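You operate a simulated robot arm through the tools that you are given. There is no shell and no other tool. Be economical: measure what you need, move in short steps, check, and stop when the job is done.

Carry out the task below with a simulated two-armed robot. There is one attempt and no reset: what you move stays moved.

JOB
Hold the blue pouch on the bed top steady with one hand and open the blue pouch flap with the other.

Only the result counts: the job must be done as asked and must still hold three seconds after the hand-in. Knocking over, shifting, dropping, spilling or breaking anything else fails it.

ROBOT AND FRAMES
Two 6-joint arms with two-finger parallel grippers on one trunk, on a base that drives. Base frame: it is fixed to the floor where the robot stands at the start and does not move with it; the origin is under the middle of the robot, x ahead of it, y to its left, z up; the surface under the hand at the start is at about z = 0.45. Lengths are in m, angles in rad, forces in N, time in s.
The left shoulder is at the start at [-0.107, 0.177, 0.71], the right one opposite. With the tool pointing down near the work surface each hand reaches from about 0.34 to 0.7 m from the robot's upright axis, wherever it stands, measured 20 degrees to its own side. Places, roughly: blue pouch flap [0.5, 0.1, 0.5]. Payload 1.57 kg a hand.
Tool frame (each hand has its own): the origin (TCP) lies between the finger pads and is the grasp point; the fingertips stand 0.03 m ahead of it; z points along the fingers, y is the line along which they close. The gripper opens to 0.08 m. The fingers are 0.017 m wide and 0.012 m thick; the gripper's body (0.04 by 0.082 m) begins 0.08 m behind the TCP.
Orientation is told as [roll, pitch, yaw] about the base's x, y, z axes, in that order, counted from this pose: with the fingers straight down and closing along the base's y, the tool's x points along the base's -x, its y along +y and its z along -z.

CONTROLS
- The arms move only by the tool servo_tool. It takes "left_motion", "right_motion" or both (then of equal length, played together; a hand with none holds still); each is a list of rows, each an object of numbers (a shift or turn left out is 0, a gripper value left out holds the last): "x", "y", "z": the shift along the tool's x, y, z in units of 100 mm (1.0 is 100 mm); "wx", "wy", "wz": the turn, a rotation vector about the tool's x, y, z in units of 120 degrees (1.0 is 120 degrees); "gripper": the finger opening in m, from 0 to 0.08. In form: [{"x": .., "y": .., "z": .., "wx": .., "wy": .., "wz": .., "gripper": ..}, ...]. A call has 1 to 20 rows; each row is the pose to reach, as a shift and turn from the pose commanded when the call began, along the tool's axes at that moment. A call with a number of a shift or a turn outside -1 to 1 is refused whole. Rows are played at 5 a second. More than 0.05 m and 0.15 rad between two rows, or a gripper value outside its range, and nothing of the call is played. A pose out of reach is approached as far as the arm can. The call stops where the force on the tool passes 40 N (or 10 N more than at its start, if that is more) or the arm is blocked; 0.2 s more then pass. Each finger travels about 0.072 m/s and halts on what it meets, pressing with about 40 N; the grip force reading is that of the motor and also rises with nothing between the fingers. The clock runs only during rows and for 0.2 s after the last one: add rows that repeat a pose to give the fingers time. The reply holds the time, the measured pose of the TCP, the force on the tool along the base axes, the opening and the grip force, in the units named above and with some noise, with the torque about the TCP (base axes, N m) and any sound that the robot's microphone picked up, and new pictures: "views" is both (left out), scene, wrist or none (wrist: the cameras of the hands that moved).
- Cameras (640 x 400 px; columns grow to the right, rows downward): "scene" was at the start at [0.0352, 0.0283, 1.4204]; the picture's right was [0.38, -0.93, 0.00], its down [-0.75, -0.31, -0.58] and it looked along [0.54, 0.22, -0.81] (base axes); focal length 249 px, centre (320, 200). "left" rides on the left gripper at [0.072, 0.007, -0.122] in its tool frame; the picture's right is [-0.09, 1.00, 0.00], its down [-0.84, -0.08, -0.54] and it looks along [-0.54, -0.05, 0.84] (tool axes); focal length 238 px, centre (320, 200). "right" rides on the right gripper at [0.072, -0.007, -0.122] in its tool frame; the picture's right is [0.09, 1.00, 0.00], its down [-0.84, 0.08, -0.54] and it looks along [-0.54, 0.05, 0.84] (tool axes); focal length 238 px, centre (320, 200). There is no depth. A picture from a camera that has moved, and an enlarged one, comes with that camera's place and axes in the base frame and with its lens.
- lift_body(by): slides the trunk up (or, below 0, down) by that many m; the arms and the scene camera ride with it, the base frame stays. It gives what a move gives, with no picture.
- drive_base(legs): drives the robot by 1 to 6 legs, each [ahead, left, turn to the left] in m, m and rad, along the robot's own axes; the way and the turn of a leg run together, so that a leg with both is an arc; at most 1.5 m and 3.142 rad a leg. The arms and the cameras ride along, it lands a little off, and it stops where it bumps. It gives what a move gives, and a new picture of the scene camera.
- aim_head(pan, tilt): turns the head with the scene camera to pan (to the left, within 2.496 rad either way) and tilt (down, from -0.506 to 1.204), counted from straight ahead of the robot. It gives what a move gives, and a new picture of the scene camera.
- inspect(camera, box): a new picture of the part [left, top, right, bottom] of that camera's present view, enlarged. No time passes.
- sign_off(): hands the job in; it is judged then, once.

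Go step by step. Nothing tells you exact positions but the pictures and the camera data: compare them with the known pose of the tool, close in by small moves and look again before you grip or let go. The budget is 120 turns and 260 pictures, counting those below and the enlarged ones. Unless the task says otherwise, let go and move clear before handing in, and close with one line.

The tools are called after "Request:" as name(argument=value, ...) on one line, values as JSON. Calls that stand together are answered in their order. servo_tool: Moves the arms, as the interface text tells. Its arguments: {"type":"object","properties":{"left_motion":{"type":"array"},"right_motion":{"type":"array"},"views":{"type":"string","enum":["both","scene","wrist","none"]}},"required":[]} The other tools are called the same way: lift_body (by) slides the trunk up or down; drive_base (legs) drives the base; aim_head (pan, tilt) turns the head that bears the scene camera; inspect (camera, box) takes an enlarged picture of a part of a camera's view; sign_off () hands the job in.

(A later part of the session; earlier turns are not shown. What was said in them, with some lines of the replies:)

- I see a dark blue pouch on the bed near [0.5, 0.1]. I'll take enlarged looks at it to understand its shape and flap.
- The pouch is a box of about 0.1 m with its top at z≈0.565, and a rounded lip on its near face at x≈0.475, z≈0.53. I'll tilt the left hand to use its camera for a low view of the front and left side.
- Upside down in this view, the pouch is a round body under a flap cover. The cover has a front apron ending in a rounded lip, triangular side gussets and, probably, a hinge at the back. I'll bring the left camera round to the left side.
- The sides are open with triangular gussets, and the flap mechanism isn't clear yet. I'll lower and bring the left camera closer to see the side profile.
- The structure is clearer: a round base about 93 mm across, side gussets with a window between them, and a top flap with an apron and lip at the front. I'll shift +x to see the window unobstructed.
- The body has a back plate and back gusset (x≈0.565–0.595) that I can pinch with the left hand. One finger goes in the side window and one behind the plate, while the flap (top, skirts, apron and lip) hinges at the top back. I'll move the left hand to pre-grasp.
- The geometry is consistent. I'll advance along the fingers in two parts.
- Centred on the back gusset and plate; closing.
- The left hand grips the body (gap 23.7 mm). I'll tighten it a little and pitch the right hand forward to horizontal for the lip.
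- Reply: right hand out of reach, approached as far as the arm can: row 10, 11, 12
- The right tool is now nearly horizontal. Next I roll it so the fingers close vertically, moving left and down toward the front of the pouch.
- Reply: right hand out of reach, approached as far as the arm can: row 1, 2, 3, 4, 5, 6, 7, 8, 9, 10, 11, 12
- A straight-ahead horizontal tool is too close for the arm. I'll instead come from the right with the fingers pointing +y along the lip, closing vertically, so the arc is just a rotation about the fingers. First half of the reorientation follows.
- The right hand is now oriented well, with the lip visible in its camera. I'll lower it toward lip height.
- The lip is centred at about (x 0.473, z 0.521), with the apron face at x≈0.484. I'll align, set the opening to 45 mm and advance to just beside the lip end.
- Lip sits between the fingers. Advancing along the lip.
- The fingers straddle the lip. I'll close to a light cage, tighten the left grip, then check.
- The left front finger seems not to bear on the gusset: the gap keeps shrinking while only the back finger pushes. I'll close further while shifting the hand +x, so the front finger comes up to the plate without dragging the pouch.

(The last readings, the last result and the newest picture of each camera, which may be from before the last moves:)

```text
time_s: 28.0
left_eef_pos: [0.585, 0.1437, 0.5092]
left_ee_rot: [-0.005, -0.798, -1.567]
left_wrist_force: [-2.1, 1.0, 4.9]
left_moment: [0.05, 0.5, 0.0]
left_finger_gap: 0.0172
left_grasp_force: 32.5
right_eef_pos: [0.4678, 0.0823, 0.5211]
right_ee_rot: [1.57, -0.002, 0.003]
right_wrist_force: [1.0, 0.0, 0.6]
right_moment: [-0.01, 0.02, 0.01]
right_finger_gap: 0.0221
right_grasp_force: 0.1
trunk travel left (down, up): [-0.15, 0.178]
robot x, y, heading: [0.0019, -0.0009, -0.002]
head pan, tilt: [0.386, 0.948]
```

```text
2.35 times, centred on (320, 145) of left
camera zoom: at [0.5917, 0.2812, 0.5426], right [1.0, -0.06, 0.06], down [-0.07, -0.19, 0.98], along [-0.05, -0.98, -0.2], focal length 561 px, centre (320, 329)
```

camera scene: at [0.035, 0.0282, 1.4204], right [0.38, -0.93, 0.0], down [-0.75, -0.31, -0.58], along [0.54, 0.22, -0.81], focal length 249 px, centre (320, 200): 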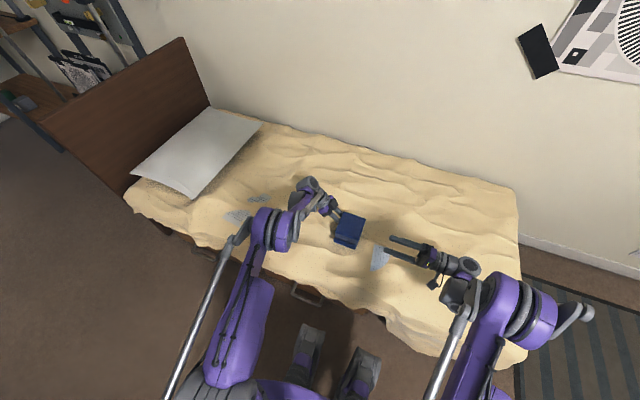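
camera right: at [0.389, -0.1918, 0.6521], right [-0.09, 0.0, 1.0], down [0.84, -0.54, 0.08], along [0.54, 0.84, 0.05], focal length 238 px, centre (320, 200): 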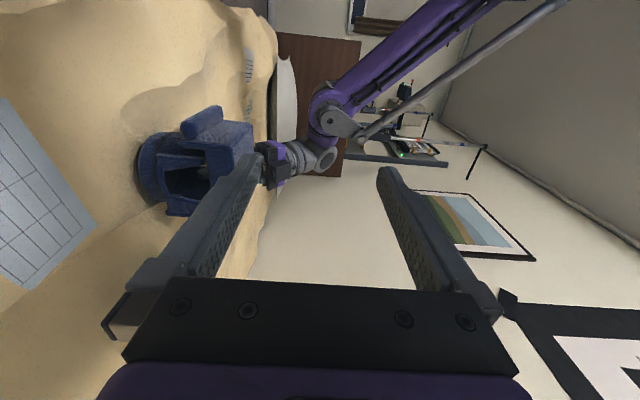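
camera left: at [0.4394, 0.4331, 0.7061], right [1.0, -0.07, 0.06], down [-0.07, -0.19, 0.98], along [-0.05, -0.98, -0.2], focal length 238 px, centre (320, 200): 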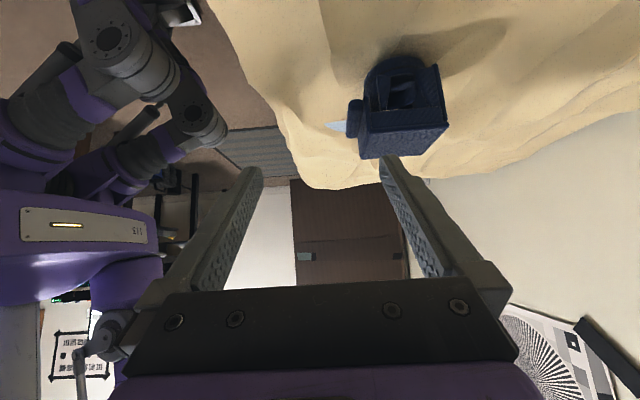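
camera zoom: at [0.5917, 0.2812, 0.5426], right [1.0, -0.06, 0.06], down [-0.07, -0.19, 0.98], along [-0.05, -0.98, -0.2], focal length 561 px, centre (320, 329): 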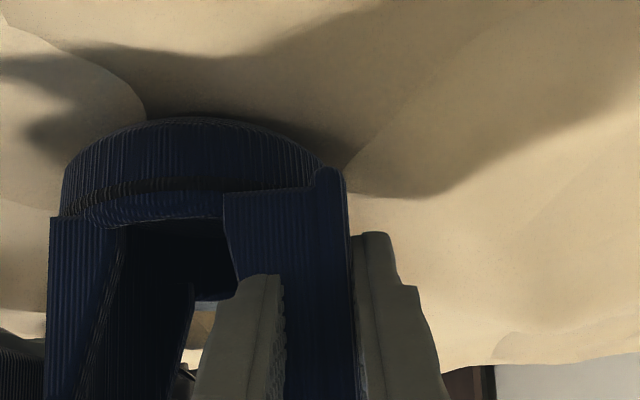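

Now it is a firm grip (32 N at a 17 mm gap). I'll start the opening arc with the right hand.

Request:
servo_tool(right_motion=[{"x": 0.02, "y": 0.09, "wz": 0.0334}, {"x": 0.042, "y": 0.175, "wz": 0.0668}, {"x": 0.053, "y": 0.265, "wz": 0.1}, {"x": 0.06, "y": 0.355, "wz": 0.1337}], views="scene")

Request:
inspect(camera="right", box=[200, 60, 440, 230])

Request:
inspect(camera="left", box=[200, 60, 440, 230])

```text
time_s: 29.0
left_eef_pos: [0.586, 0.1443, 0.5082]
left_ee_rot: [-0.003, -0.801, -1.567]
left_wrist_force: [-0.3, -0.8, 6.8]
left_moment: [-0.08, 0.48, 0.04]
left_finger_gap: 0.017
left_grasp_force: 32.5
right_eef_pos: [0.4637, 0.0835, 0.5576]
right_ee_rot: [1.568, 0.281, -0.001]
right_wrist_force: [0.2, 0.2, -0.2]
right_moment: [-0.01, -0.01, -0.02]
right_finger_gap: 0.0218
right_grasp_force: 0.2
trunk travel left (down, up): [-0.15, 0.178]
robot x, y, heading: [0.001, -0.0026, 0.0]
head pan, tilt: [0.386, 0.948]
camera scene: at [0.0346, 0.0281, 1.4204], right [0.38, -0.93, 0.0], down [-0.75, -0.31, -0.58], along [0.54, 0.22, -0.81], focal length 249 px, centre (320, 200)
```

scene: 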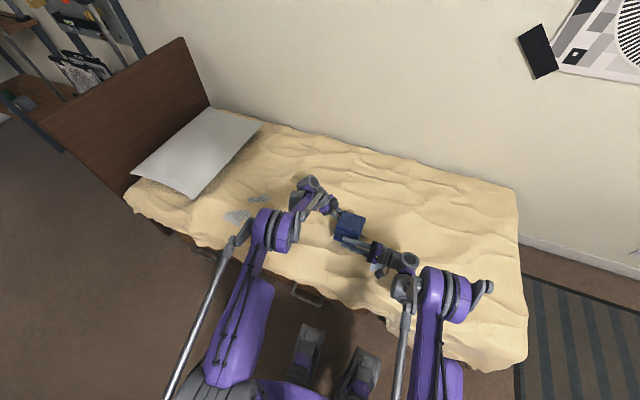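

```text
2.35 times, centred on (320, 145) of right
camera zoom: at [0.393, -0.0395, 0.5707], right [0.19, 0.0, 0.98], down [0.83, -0.54, -0.16], along [0.53, 0.84, -0.1], focal length 561 px, centre (320, 329)
```

zoom: 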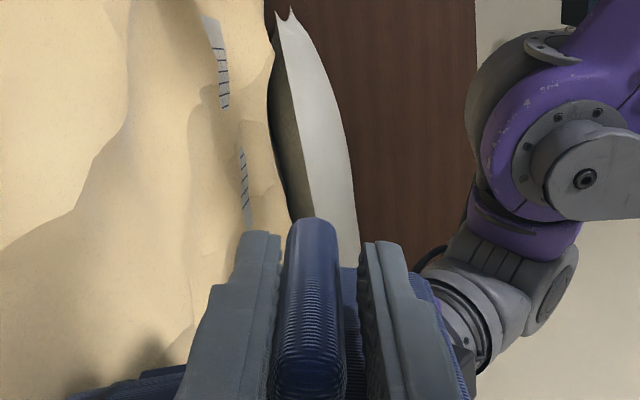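

```text
2.35 times, centred on (320, 145) of left
camera zoom: at [0.5918, 0.281, 0.5426], right [1.0, -0.06, 0.06], down [-0.07, -0.19, 0.98], along [-0.05, -0.98, -0.2], focal length 561 px, centre (320, 329)
```

zoom: 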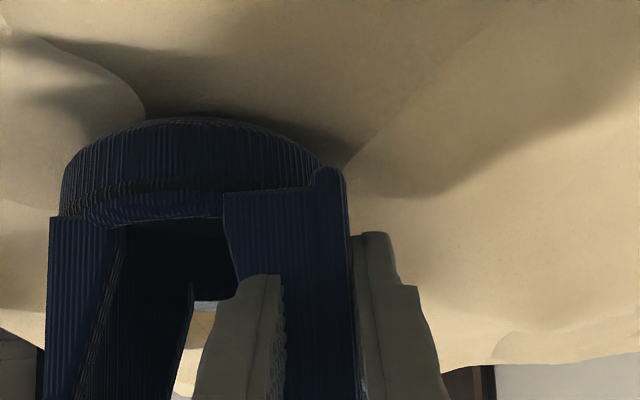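

The flap is lifting freely and the body stays still. Continuing the arc.

Request:
servo_tool(right_motion=[{"x": 0.042, "y": 0.175, "wz": 0.0668}, {"x": 0.06, "y": 0.355, "wz": 0.1337}, {"x": 0.052, "y": 0.535, "wz": 0.2006}, {"x": 0.019, "y": 0.713, "wz": 0.2674}, {"x": -0.038, "y": 0.884, "wz": 0.334}], views="scene")

Request:
inspect(camera="right", box=[200, 60, 440, 230])

Request:
inspect(camera="left", box=[180, 60, 460, 260])

```text
time_s: 30.2
left_eef_pos: [0.5855, 0.1442, 0.5082]
left_ee_rot: [-0.003, -0.799, -1.569]
left_wrist_force: [1.8, -1.7, 8.1]
left_moment: [-0.15, 0.39, 0.12]
left_finger_gap: 0.0169
left_grasp_force: 32.5
right_eef_pos: [0.491, 0.0844, 0.6423]
right_ee_rot: [1.569, 0.982, -0.001]
right_wrist_force: [-0.6, -0.4, 0.1]
right_moment: [0.0, 0.02, -0.01]
right_finger_gap: 0.0221
right_grasp_force: 0.1
trunk travel left (down, up): [-0.15, 0.178]
robot x, y, heading: [-0.0015, 0.0011, -0.0]
head pan, tilt: [0.386, 0.948]
camera scene: at [0.0346, 0.028, 1.4204], right [0.38, -0.93, 0.0], down [-0.75, -0.31, -0.58], along [0.54, 0.22, -0.81], focal length 249 px, centre (320, 200)
```

scene: 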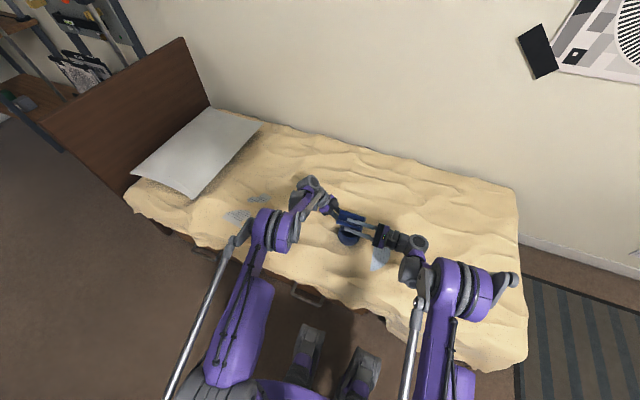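

```text
2.35 times, centred on (320, 145) of right
camera zoom: at [0.4467, -0.0385, 0.6979], right [0.78, 0.0, 0.63], down [0.53, -0.54, -0.65], along [0.34, 0.84, -0.42], focal length 561 px, centre (320, 329)
```

zoom: 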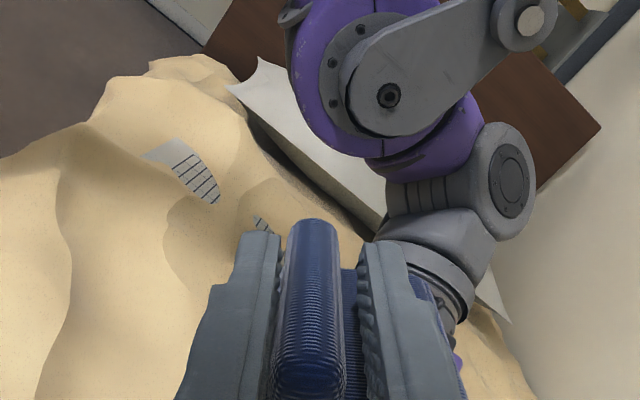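

```text
2.00 times, centred on (320, 160) of left
camera zoom: at [0.5918, 0.281, 0.5426], right [1.0, -0.06, 0.06], down [-0.07, -0.19, 0.98], along [-0.05, -0.98, -0.2], focal length 477 px, centre (320, 280)
```

zoom: 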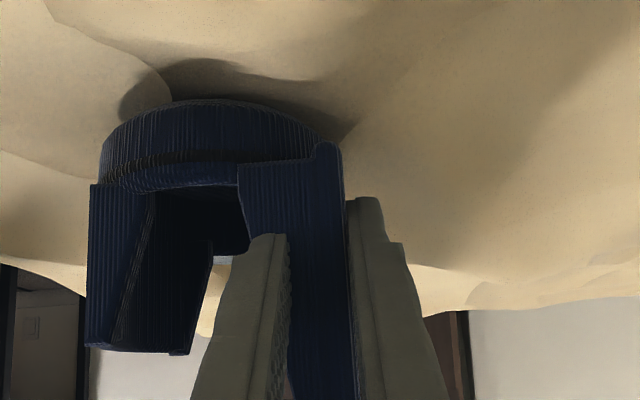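

Working well at about 56°. Continuing to about 96°.

Request:
servo_tool(right_motion=[{"x": 0.042, "y": 0.175, "wz": 0.0668}, {"x": 0.06, "y": 0.355, "wz": 0.1337}, {"x": 0.052, "y": 0.535, "wz": 0.2006}, {"x": 0.019, "y": 0.713, "wz": 0.2674}, {"x": -0.038, "y": 0.884, "wz": 0.334}], views="scene")

Request:
inspect(camera="right", box=[200, 60, 440, 230])

Request:
inspect(camera="scene", box=[300, 180, 460, 290])

```text
time_s: 31.4
left_eef_pos: [0.5854, 0.1434, 0.509]
left_ee_rot: [-0.006, -0.799, -1.566]
left_wrist_force: [1.8, -2.1, 7.1]
left_moment: [-0.21, 0.34, 0.16]
left_finger_gap: 0.0167
left_grasp_force: 32.1
right_eef_pos: [0.5671, 0.0815, 0.6878]
right_ee_rot: [-1.56, 1.46, -3.132]
right_wrist_force: [0.0, 0.4, 0.4]
right_moment: [0.02, 0.0, -0.01]
right_finger_gap: 0.0223
right_grasp_force: 0.1
trunk travel left (down, up): [-0.15, 0.178]
robot x, y, heading: [-0.0005, 0.0024, -0.001]
head pan, tilt: [0.386, 0.948]
camera scene: at [0.0346, 0.028, 1.4204], right [0.38, -0.93, 0.0], down [-0.75, -0.31, -0.58], along [0.54, 0.22, -0.81], focal length 249 px, centre (320, 200)
```

scene: 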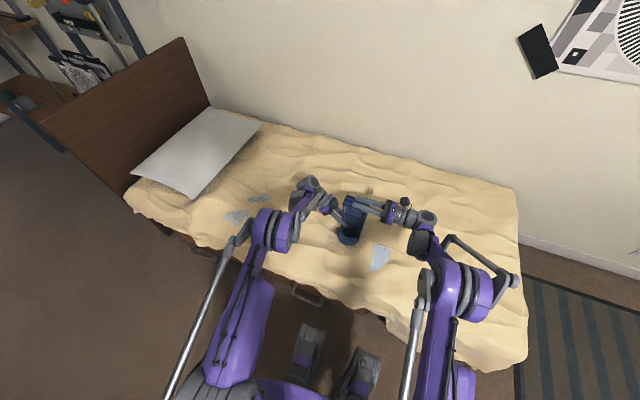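

```text
2.35 times, centred on (320, 145) of right
camera zoom: at [0.5684, -0.04, 0.7594], right [1.0, 0.0, -0.02], down [-0.01, -0.54, -0.84], along [-0.01, 0.84, -0.54], focal length 561 px, centre (320, 329)
```

zoom: 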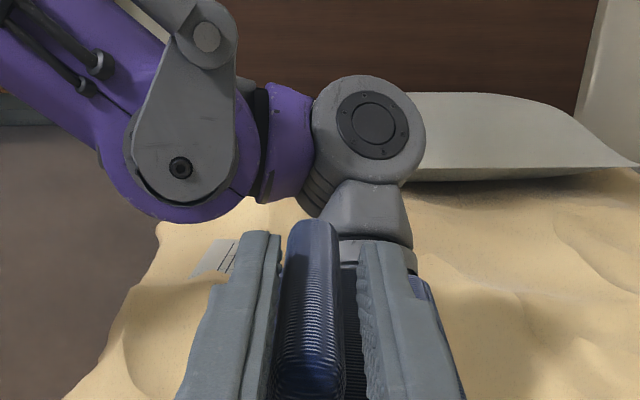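

```text
3.64 times, centred on (380, 235) of scene
camera zoom: at [0.0346, 0.028, 1.4204], right [0.38, -0.93, 0.0], down [-0.75, -0.31, -0.58], along [0.54, 0.22, -0.81], focal length 906 px, centre (102, 73)
```

zoom: 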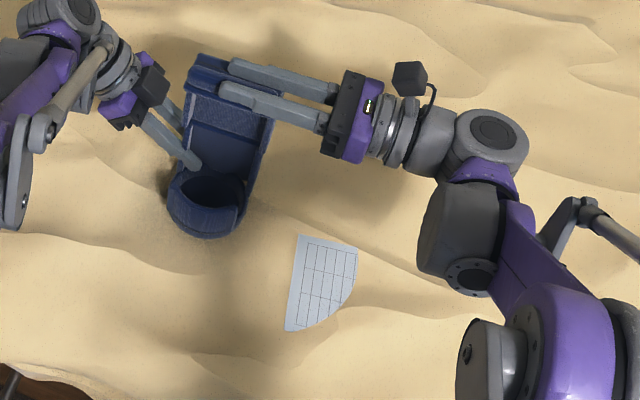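

The flap is just past upright. I'll take it further over so it stays open, watching the forces.

Request:
servo_tool(right_motion=[{"x": 0.02, "y": 0.09, "wz": 0.0334}, {"x": 0.042, "y": 0.175, "wz": 0.0668}, {"x": 0.053, "y": 0.265, "wz": 0.1}, {"x": 0.06, "y": 0.355, "wz": 0.1337}], views="none")

Request:
inspect(camera="right", box=[200, 60, 440, 230])

Request:
inspect(camera="scene", box=[300, 180, 460, 290])

```text
time_s: 32.4
left_eef_pos: [0.5855, 0.1434, 0.5095]
left_ee_rot: [-0.005, -0.799, -1.569]
left_wrist_force: [3.4, -1.7, 6.2]
left_moment: [-0.13, 0.47, 0.18]
left_finger_gap: 0.0167
left_grasp_force: 31.8
right_eef_pos: [0.6019, 0.0829, 0.6891]
right_ee_rot: [-1.566, 1.182, -3.139]
right_wrist_force: [-2.4, -0.1, -0.4]
right_moment: [-0.01, 0.01, 0.01]
right_finger_gap: 0.0235
right_grasp_force: 0.9
trunk travel left (down, up): [-0.15, 0.178]
robot x, y, heading: [0.0016, 0.0022, -0.002]
head pan, tilt: [0.386, 0.948]
```

```text
2.35 times, centred on (320, 145) of right
camera zoom: at [0.6239, -0.0393, 0.7585], right [0.96, 0.0, -0.29], down [-0.24, -0.54, -0.8], along [-0.16, 0.84, -0.52], focal length 561 px, centre (320, 329)
```

zoom: 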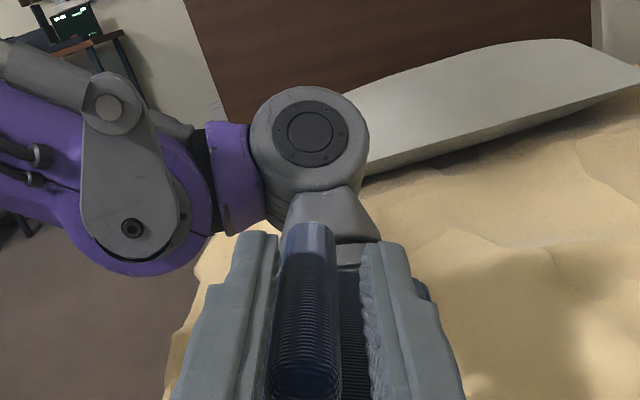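

```text
3.64 times, centred on (380, 235) of scene
camera zoom: at [0.0346, 0.028, 1.4204], right [0.38, -0.93, 0.0], down [-0.75, -0.31, -0.58], along [0.54, 0.22, -0.81], focal length 906 px, centre (102, 73)
```

zoom: 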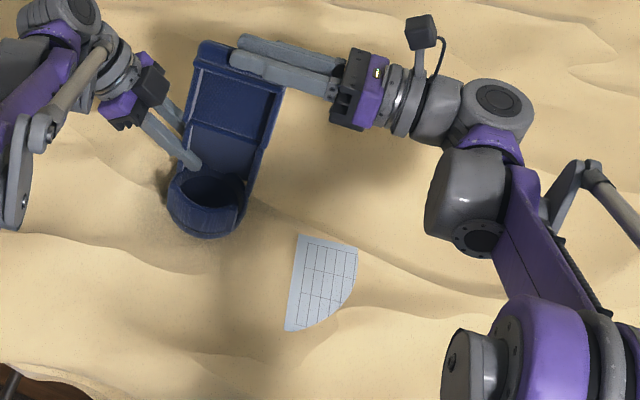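

Slight resistance suggests the end stop, at about 110°. I'll open the right fingers a little to see whether the flap stays by itself.

Request:
servo_tool(right_motion=[{"gripper": 0.032}, {"gripper": 0.045}, {"gripper": 0.045}, {"gripper": 0.045}], views="none")

Request:
inspect(camera="right", box=[200, 60, 440, 230])

Request:
inspect(camera="scene", box=[300, 180, 460, 290])

```text
time_s: 33.4
left_eef_pos: [0.5863, 0.1444, 0.51]
left_ee_rot: [-0.006, -0.799, -1.568]
left_wrist_force: [1.9, -0.7, 7.6]
left_moment: [-0.18, 0.45, 0.04]
left_finger_gap: 0.017
left_grasp_force: 31.8
right_eef_pos: [0.6018, 0.0829, 0.6892]
right_ee_rot: [-1.567, 1.185, -3.138]
right_wrist_force: [0.9, 0.0, 0.7]
right_moment: [0.0, 0.0, 0.0]
right_finger_gap: 0.0449
right_grasp_force: 0.1
trunk travel left (down, up): [-0.15, 0.178]
robot x, y, heading: [0.0002, 0.0027, -0.003]
head pan, tilt: [0.386, 0.948]
```

```text
2.35 times, centred on (320, 145) of right
camera zoom: at [0.6238, -0.0394, 0.7584], right [0.96, 0.0, -0.29], down [-0.24, -0.54, -0.8], along [-0.16, 0.84, -0.52], focal length 561 px, centre (320, 329)
```

zoom: 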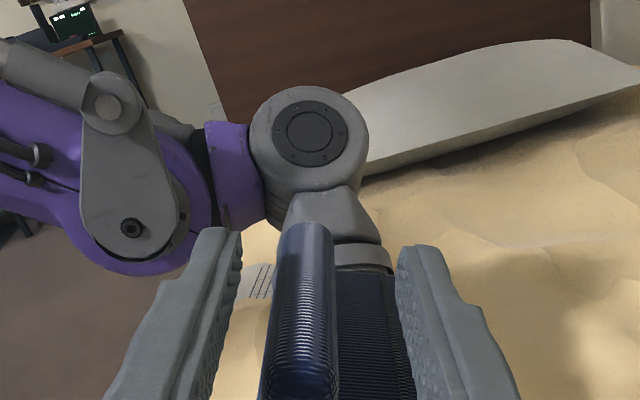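

```text
3.64 times, centred on (380, 235) of scene
camera zoom: at [0.0346, 0.028, 1.4204], right [0.38, -0.93, 0.0], down [-0.75, -0.31, -0.58], along [0.54, 0.22, -0.81], focal length 906 px, centre (102, 73)
```

zoom: 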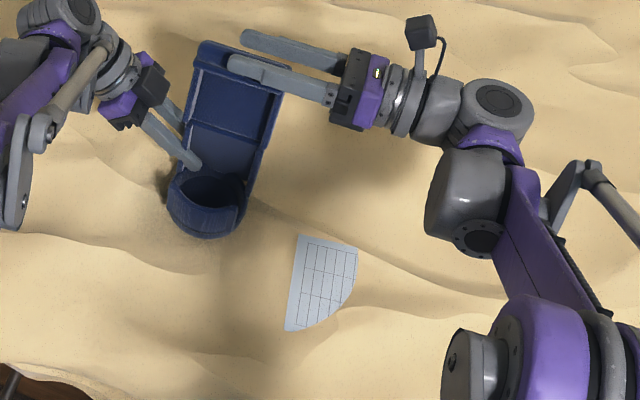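

The flap stays open on its own. Withdrawing the right hand along the lip, then well clear.

Request:
servo_tool(right_motion=[{"z": -0.2}, {"z": -0.4}, {"z": -0.6}, {"z": -0.8}, {"z": -1.0}, {"z": -1.0}], views="scene")

Request:
inspect(camera="left", box=[180, 60, 460, 260])

Request:
inspect(camera="right", box=[200, 80, 440, 300])

```text
time_s: 34.8
left_eef_pos: [0.5857, 0.1433, 0.5089]
left_ee_rot: [-0.007, -0.799, -1.568]
left_wrist_force: [-0.1, -0.8, 8.0]
left_moment: [-0.22, 0.47, 0.09]
left_finger_gap: 0.0168
left_grasp_force: 32.0
right_eef_pos: [0.6047, -0.0174, 0.6896]
right_ee_rot: [-1.567, 1.186, -3.139]
right_wrist_force: [-0.2, -0.2, 0.4]
right_moment: [0.02, 0.02, 0.0]
right_finger_gap: 0.0448
right_grasp_force: 0.1
trunk travel left (down, up): [-0.15, 0.178]
robot x, y, heading: [-0.0017, -0.0001, -0.005]
head pan, tilt: [0.386, 0.948]
camera scene: at [0.0345, 0.0281, 1.4204], right [0.38, -0.93, 0.0], down [-0.75, -0.31, -0.58], along [0.54, 0.22, -0.81], focal length 249 px, centre (320, 200)
```

scene: 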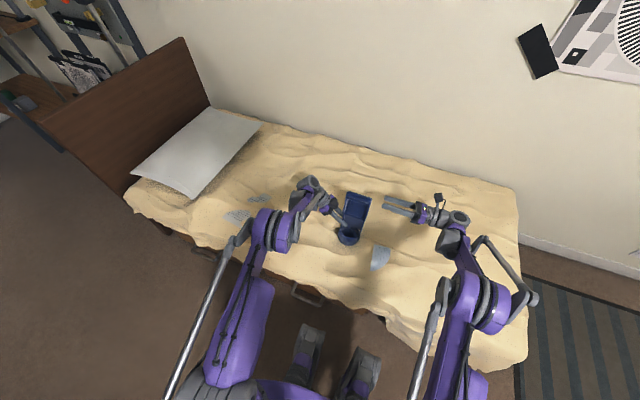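

```text
2.00 times, centred on (320, 160) of left
camera zoom: at [0.5917, 0.2811, 0.5426], right [1.0, -0.06, 0.06], down [-0.07, -0.19, 0.98], along [-0.05, -0.98, -0.2], focal length 477 px, centre (320, 280)
```

zoom: 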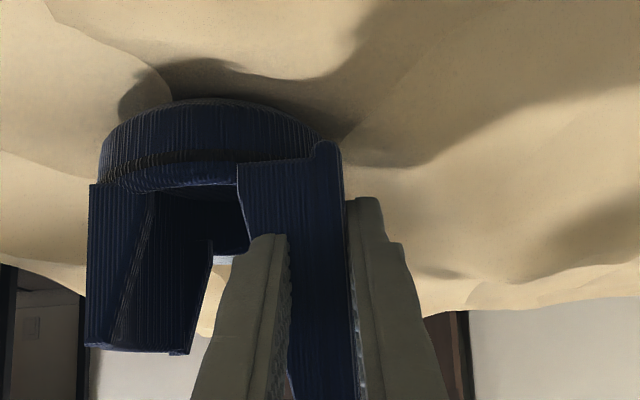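

```text
1.82 times, centred on (320, 190) of right
camera zoom: at [0.6246, -0.1393, 0.7593], right [0.96, 0.0, -0.29], down [-0.24, -0.54, -0.8], along [-0.16, 0.84, -0.52], focal length 433 px, centre (320, 218)
```

zoom: 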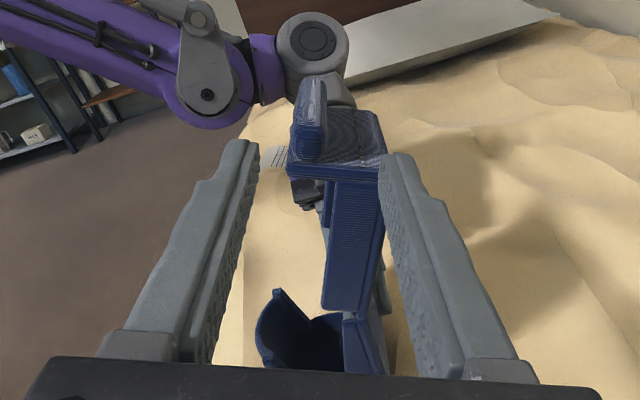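

The flap is standing open past upright and the right hand is clear. Releasing the left hand gently, in small steps.

Request:
servo_tool(left_motion=[{"gripper": 0.017}, {"gripper": 0.02}, {"gripper": 0.025}, {"gripper": 0.03}, {"gripper": 0.036}, {"gripper": 0.042}, {"gripper": 0.042}], views="none")

Request:
inspect(camera="left", box=[180, 60, 460, 260])

Request:
inspect(camera="right", box=[200, 80, 440, 300])

```text
time_s: 36.4
left_eef_pos: [0.5866, 0.1447, 0.5081]
left_ee_rot: [-0.006, -0.798, -1.568]
left_wrist_force: [-0.2, 0.4, 0.4]
left_moment: [0.01, -0.03, -0.01]
left_finger_gap: 0.0418
left_grasp_force: 0.1
right_eef_pos: [0.6031, -0.0167, 0.6909]
right_ee_rot: [-1.568, 1.184, -3.139]
right_wrist_force: [-0.5, 0.4, -0.7]
right_moment: [0.03, 0.01, 0.03]
right_finger_gap: 0.0452
right_grasp_force: 0.0
trunk travel left (down, up): [-0.15, 0.178]
robot x, y, heading: [-0.0014, -0.0011, -0.003]
head pan, tilt: [0.386, 0.948]
```

```text
2.00 times, centred on (320, 160) of left
camera zoom: at [0.5919, 0.2812, 0.5422], right [1.0, -0.06, 0.06], down [-0.07, -0.19, 0.98], along [-0.05, -0.98, -0.2], focal length 477 px, centre (320, 280)
```

zoom: 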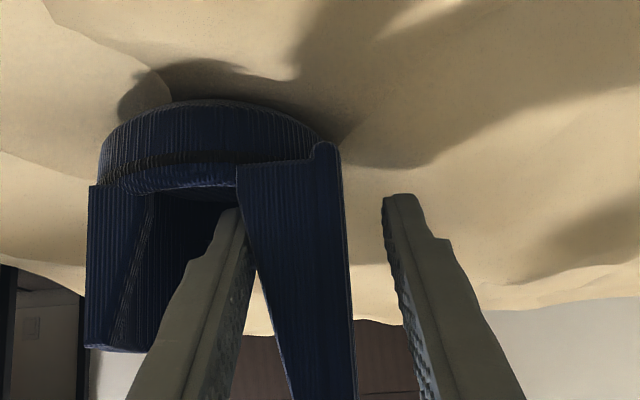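

```text
1.82 times, centred on (320, 190) of right
camera zoom: at [0.6249, -0.139, 0.759], right [0.96, 0.0, -0.29], down [-0.24, -0.54, -0.8], along [-0.16, 0.84, -0.52], focal length 433 px, centre (320, 218)
```

zoom: 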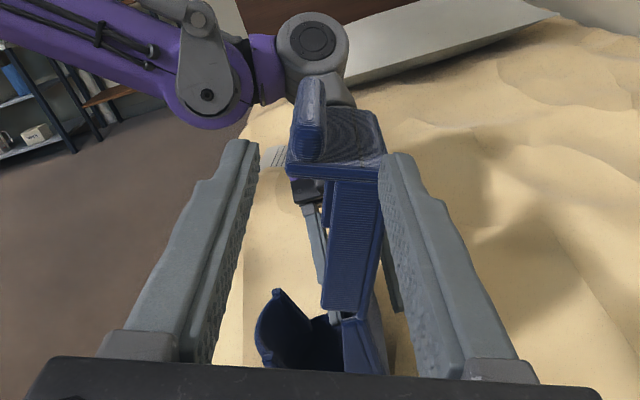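

Body and flap are unchanged. I'll withdraw the left hand back along its fingers and move the right one further away.

Request:
servo_tool(left_motion=[{"z": -0.15}, {"z": -0.3}, {"z": -0.5}, {"z": -0.7}, {"z": -0.9}, {"z": -1.0}], right_motion=[{"z": -0.1}, {"z": -0.2}, {"z": -0.3}, {"z": -0.4}, {"z": -0.5}, {"z": -0.5}], views="scene")

Request:
inspect(camera="scene", box=[300, 180, 460, 290])

Request:
inspect(camera="left", box=[160, 20, 480, 260])

```text
time_s: 37.8
left_eef_pos: [0.5868, 0.2161, 0.5782]
left_ee_rot: [-0.004, -0.799, -1.568]
left_wrist_force: [0.4, -0.7, -0.9]
left_moment: [-0.03, -0.06, 0.0]
left_finger_gap: 0.042
left_grasp_force: 0.0
right_eef_pos: [0.6036, -0.0673, 0.6887]
right_ee_rot: [-1.566, 1.183, -3.139]
right_wrist_force: [0.1, -0.2, -0.1]
right_moment: [-0.01, 0.0, -0.03]
right_finger_gap: 0.0449
right_grasp_force: 0.1
trunk travel left (down, up): [-0.15, 0.178]
robot x, y, heading: [-0.0001, -0.0018, 0.003]
head pan, tilt: [0.386, 0.948]
camera scene: at [0.0351, 0.0284, 1.4204], right [0.38, -0.93, 0.0], down [-0.75, -0.31, -0.58], along [0.54, 0.22, -0.81], focal length 249 px, centre (320, 200)
```

scene: 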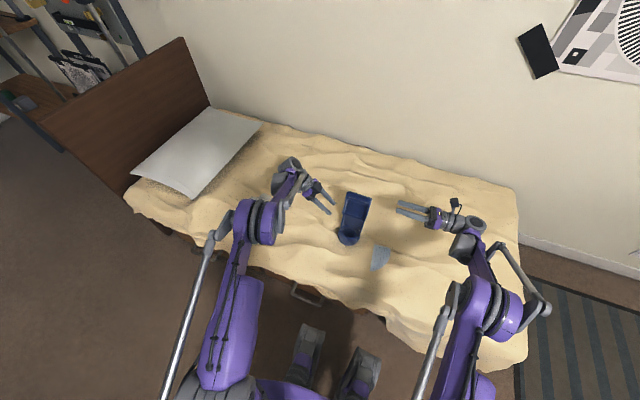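

```text
3.64 times, centred on (380, 235) of scene
camera zoom: at [0.0351, 0.0284, 1.4204], right [0.38, -0.93, 0.0], down [-0.75, -0.31, -0.58], along [0.54, 0.22, -0.81], focal length 906 px, centre (102, 73)
```

zoom: 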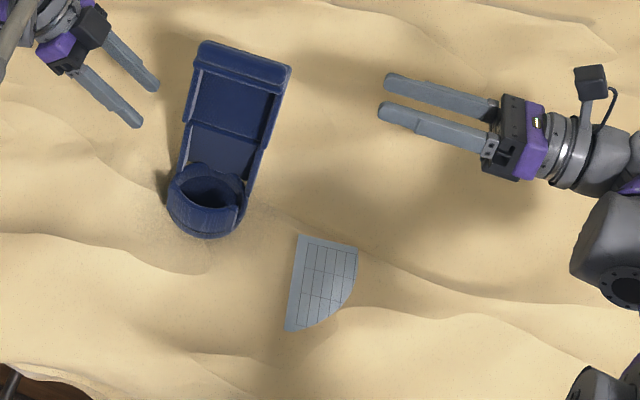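

```text
1.67 times, centred on (320, 140) of left
camera zoom: at [0.5924, 0.3531, 0.6115], right [1.0, -0.06, 0.06], down [-0.07, -0.19, 0.98], along [-0.05, -0.98, -0.2], focal length 397 px, centre (320, 300)
```

zoom: 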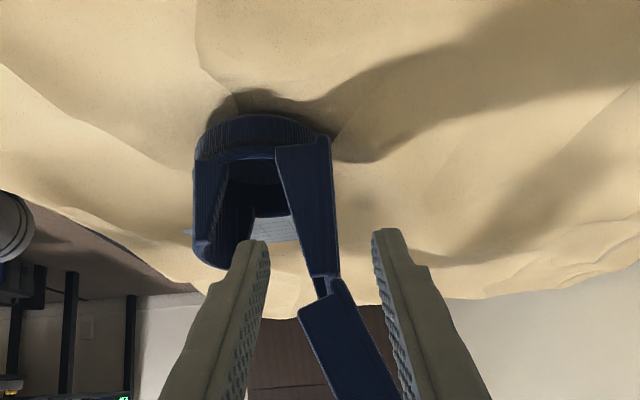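

The pouch stands upright with its flap open at about 110°. Both hands are clear and nothing else has moved, so I'm handing in.

Request:
sign_off()

```text
The job is handed in.
```

The blue pouch flap is open at about 110° and stays up by itself. The left hand held the body while the right opened the flap. The pouch slid a few millimetres while I was getting a firm grip; nothing else appears to have moved, and both hands were clear when I handed in.
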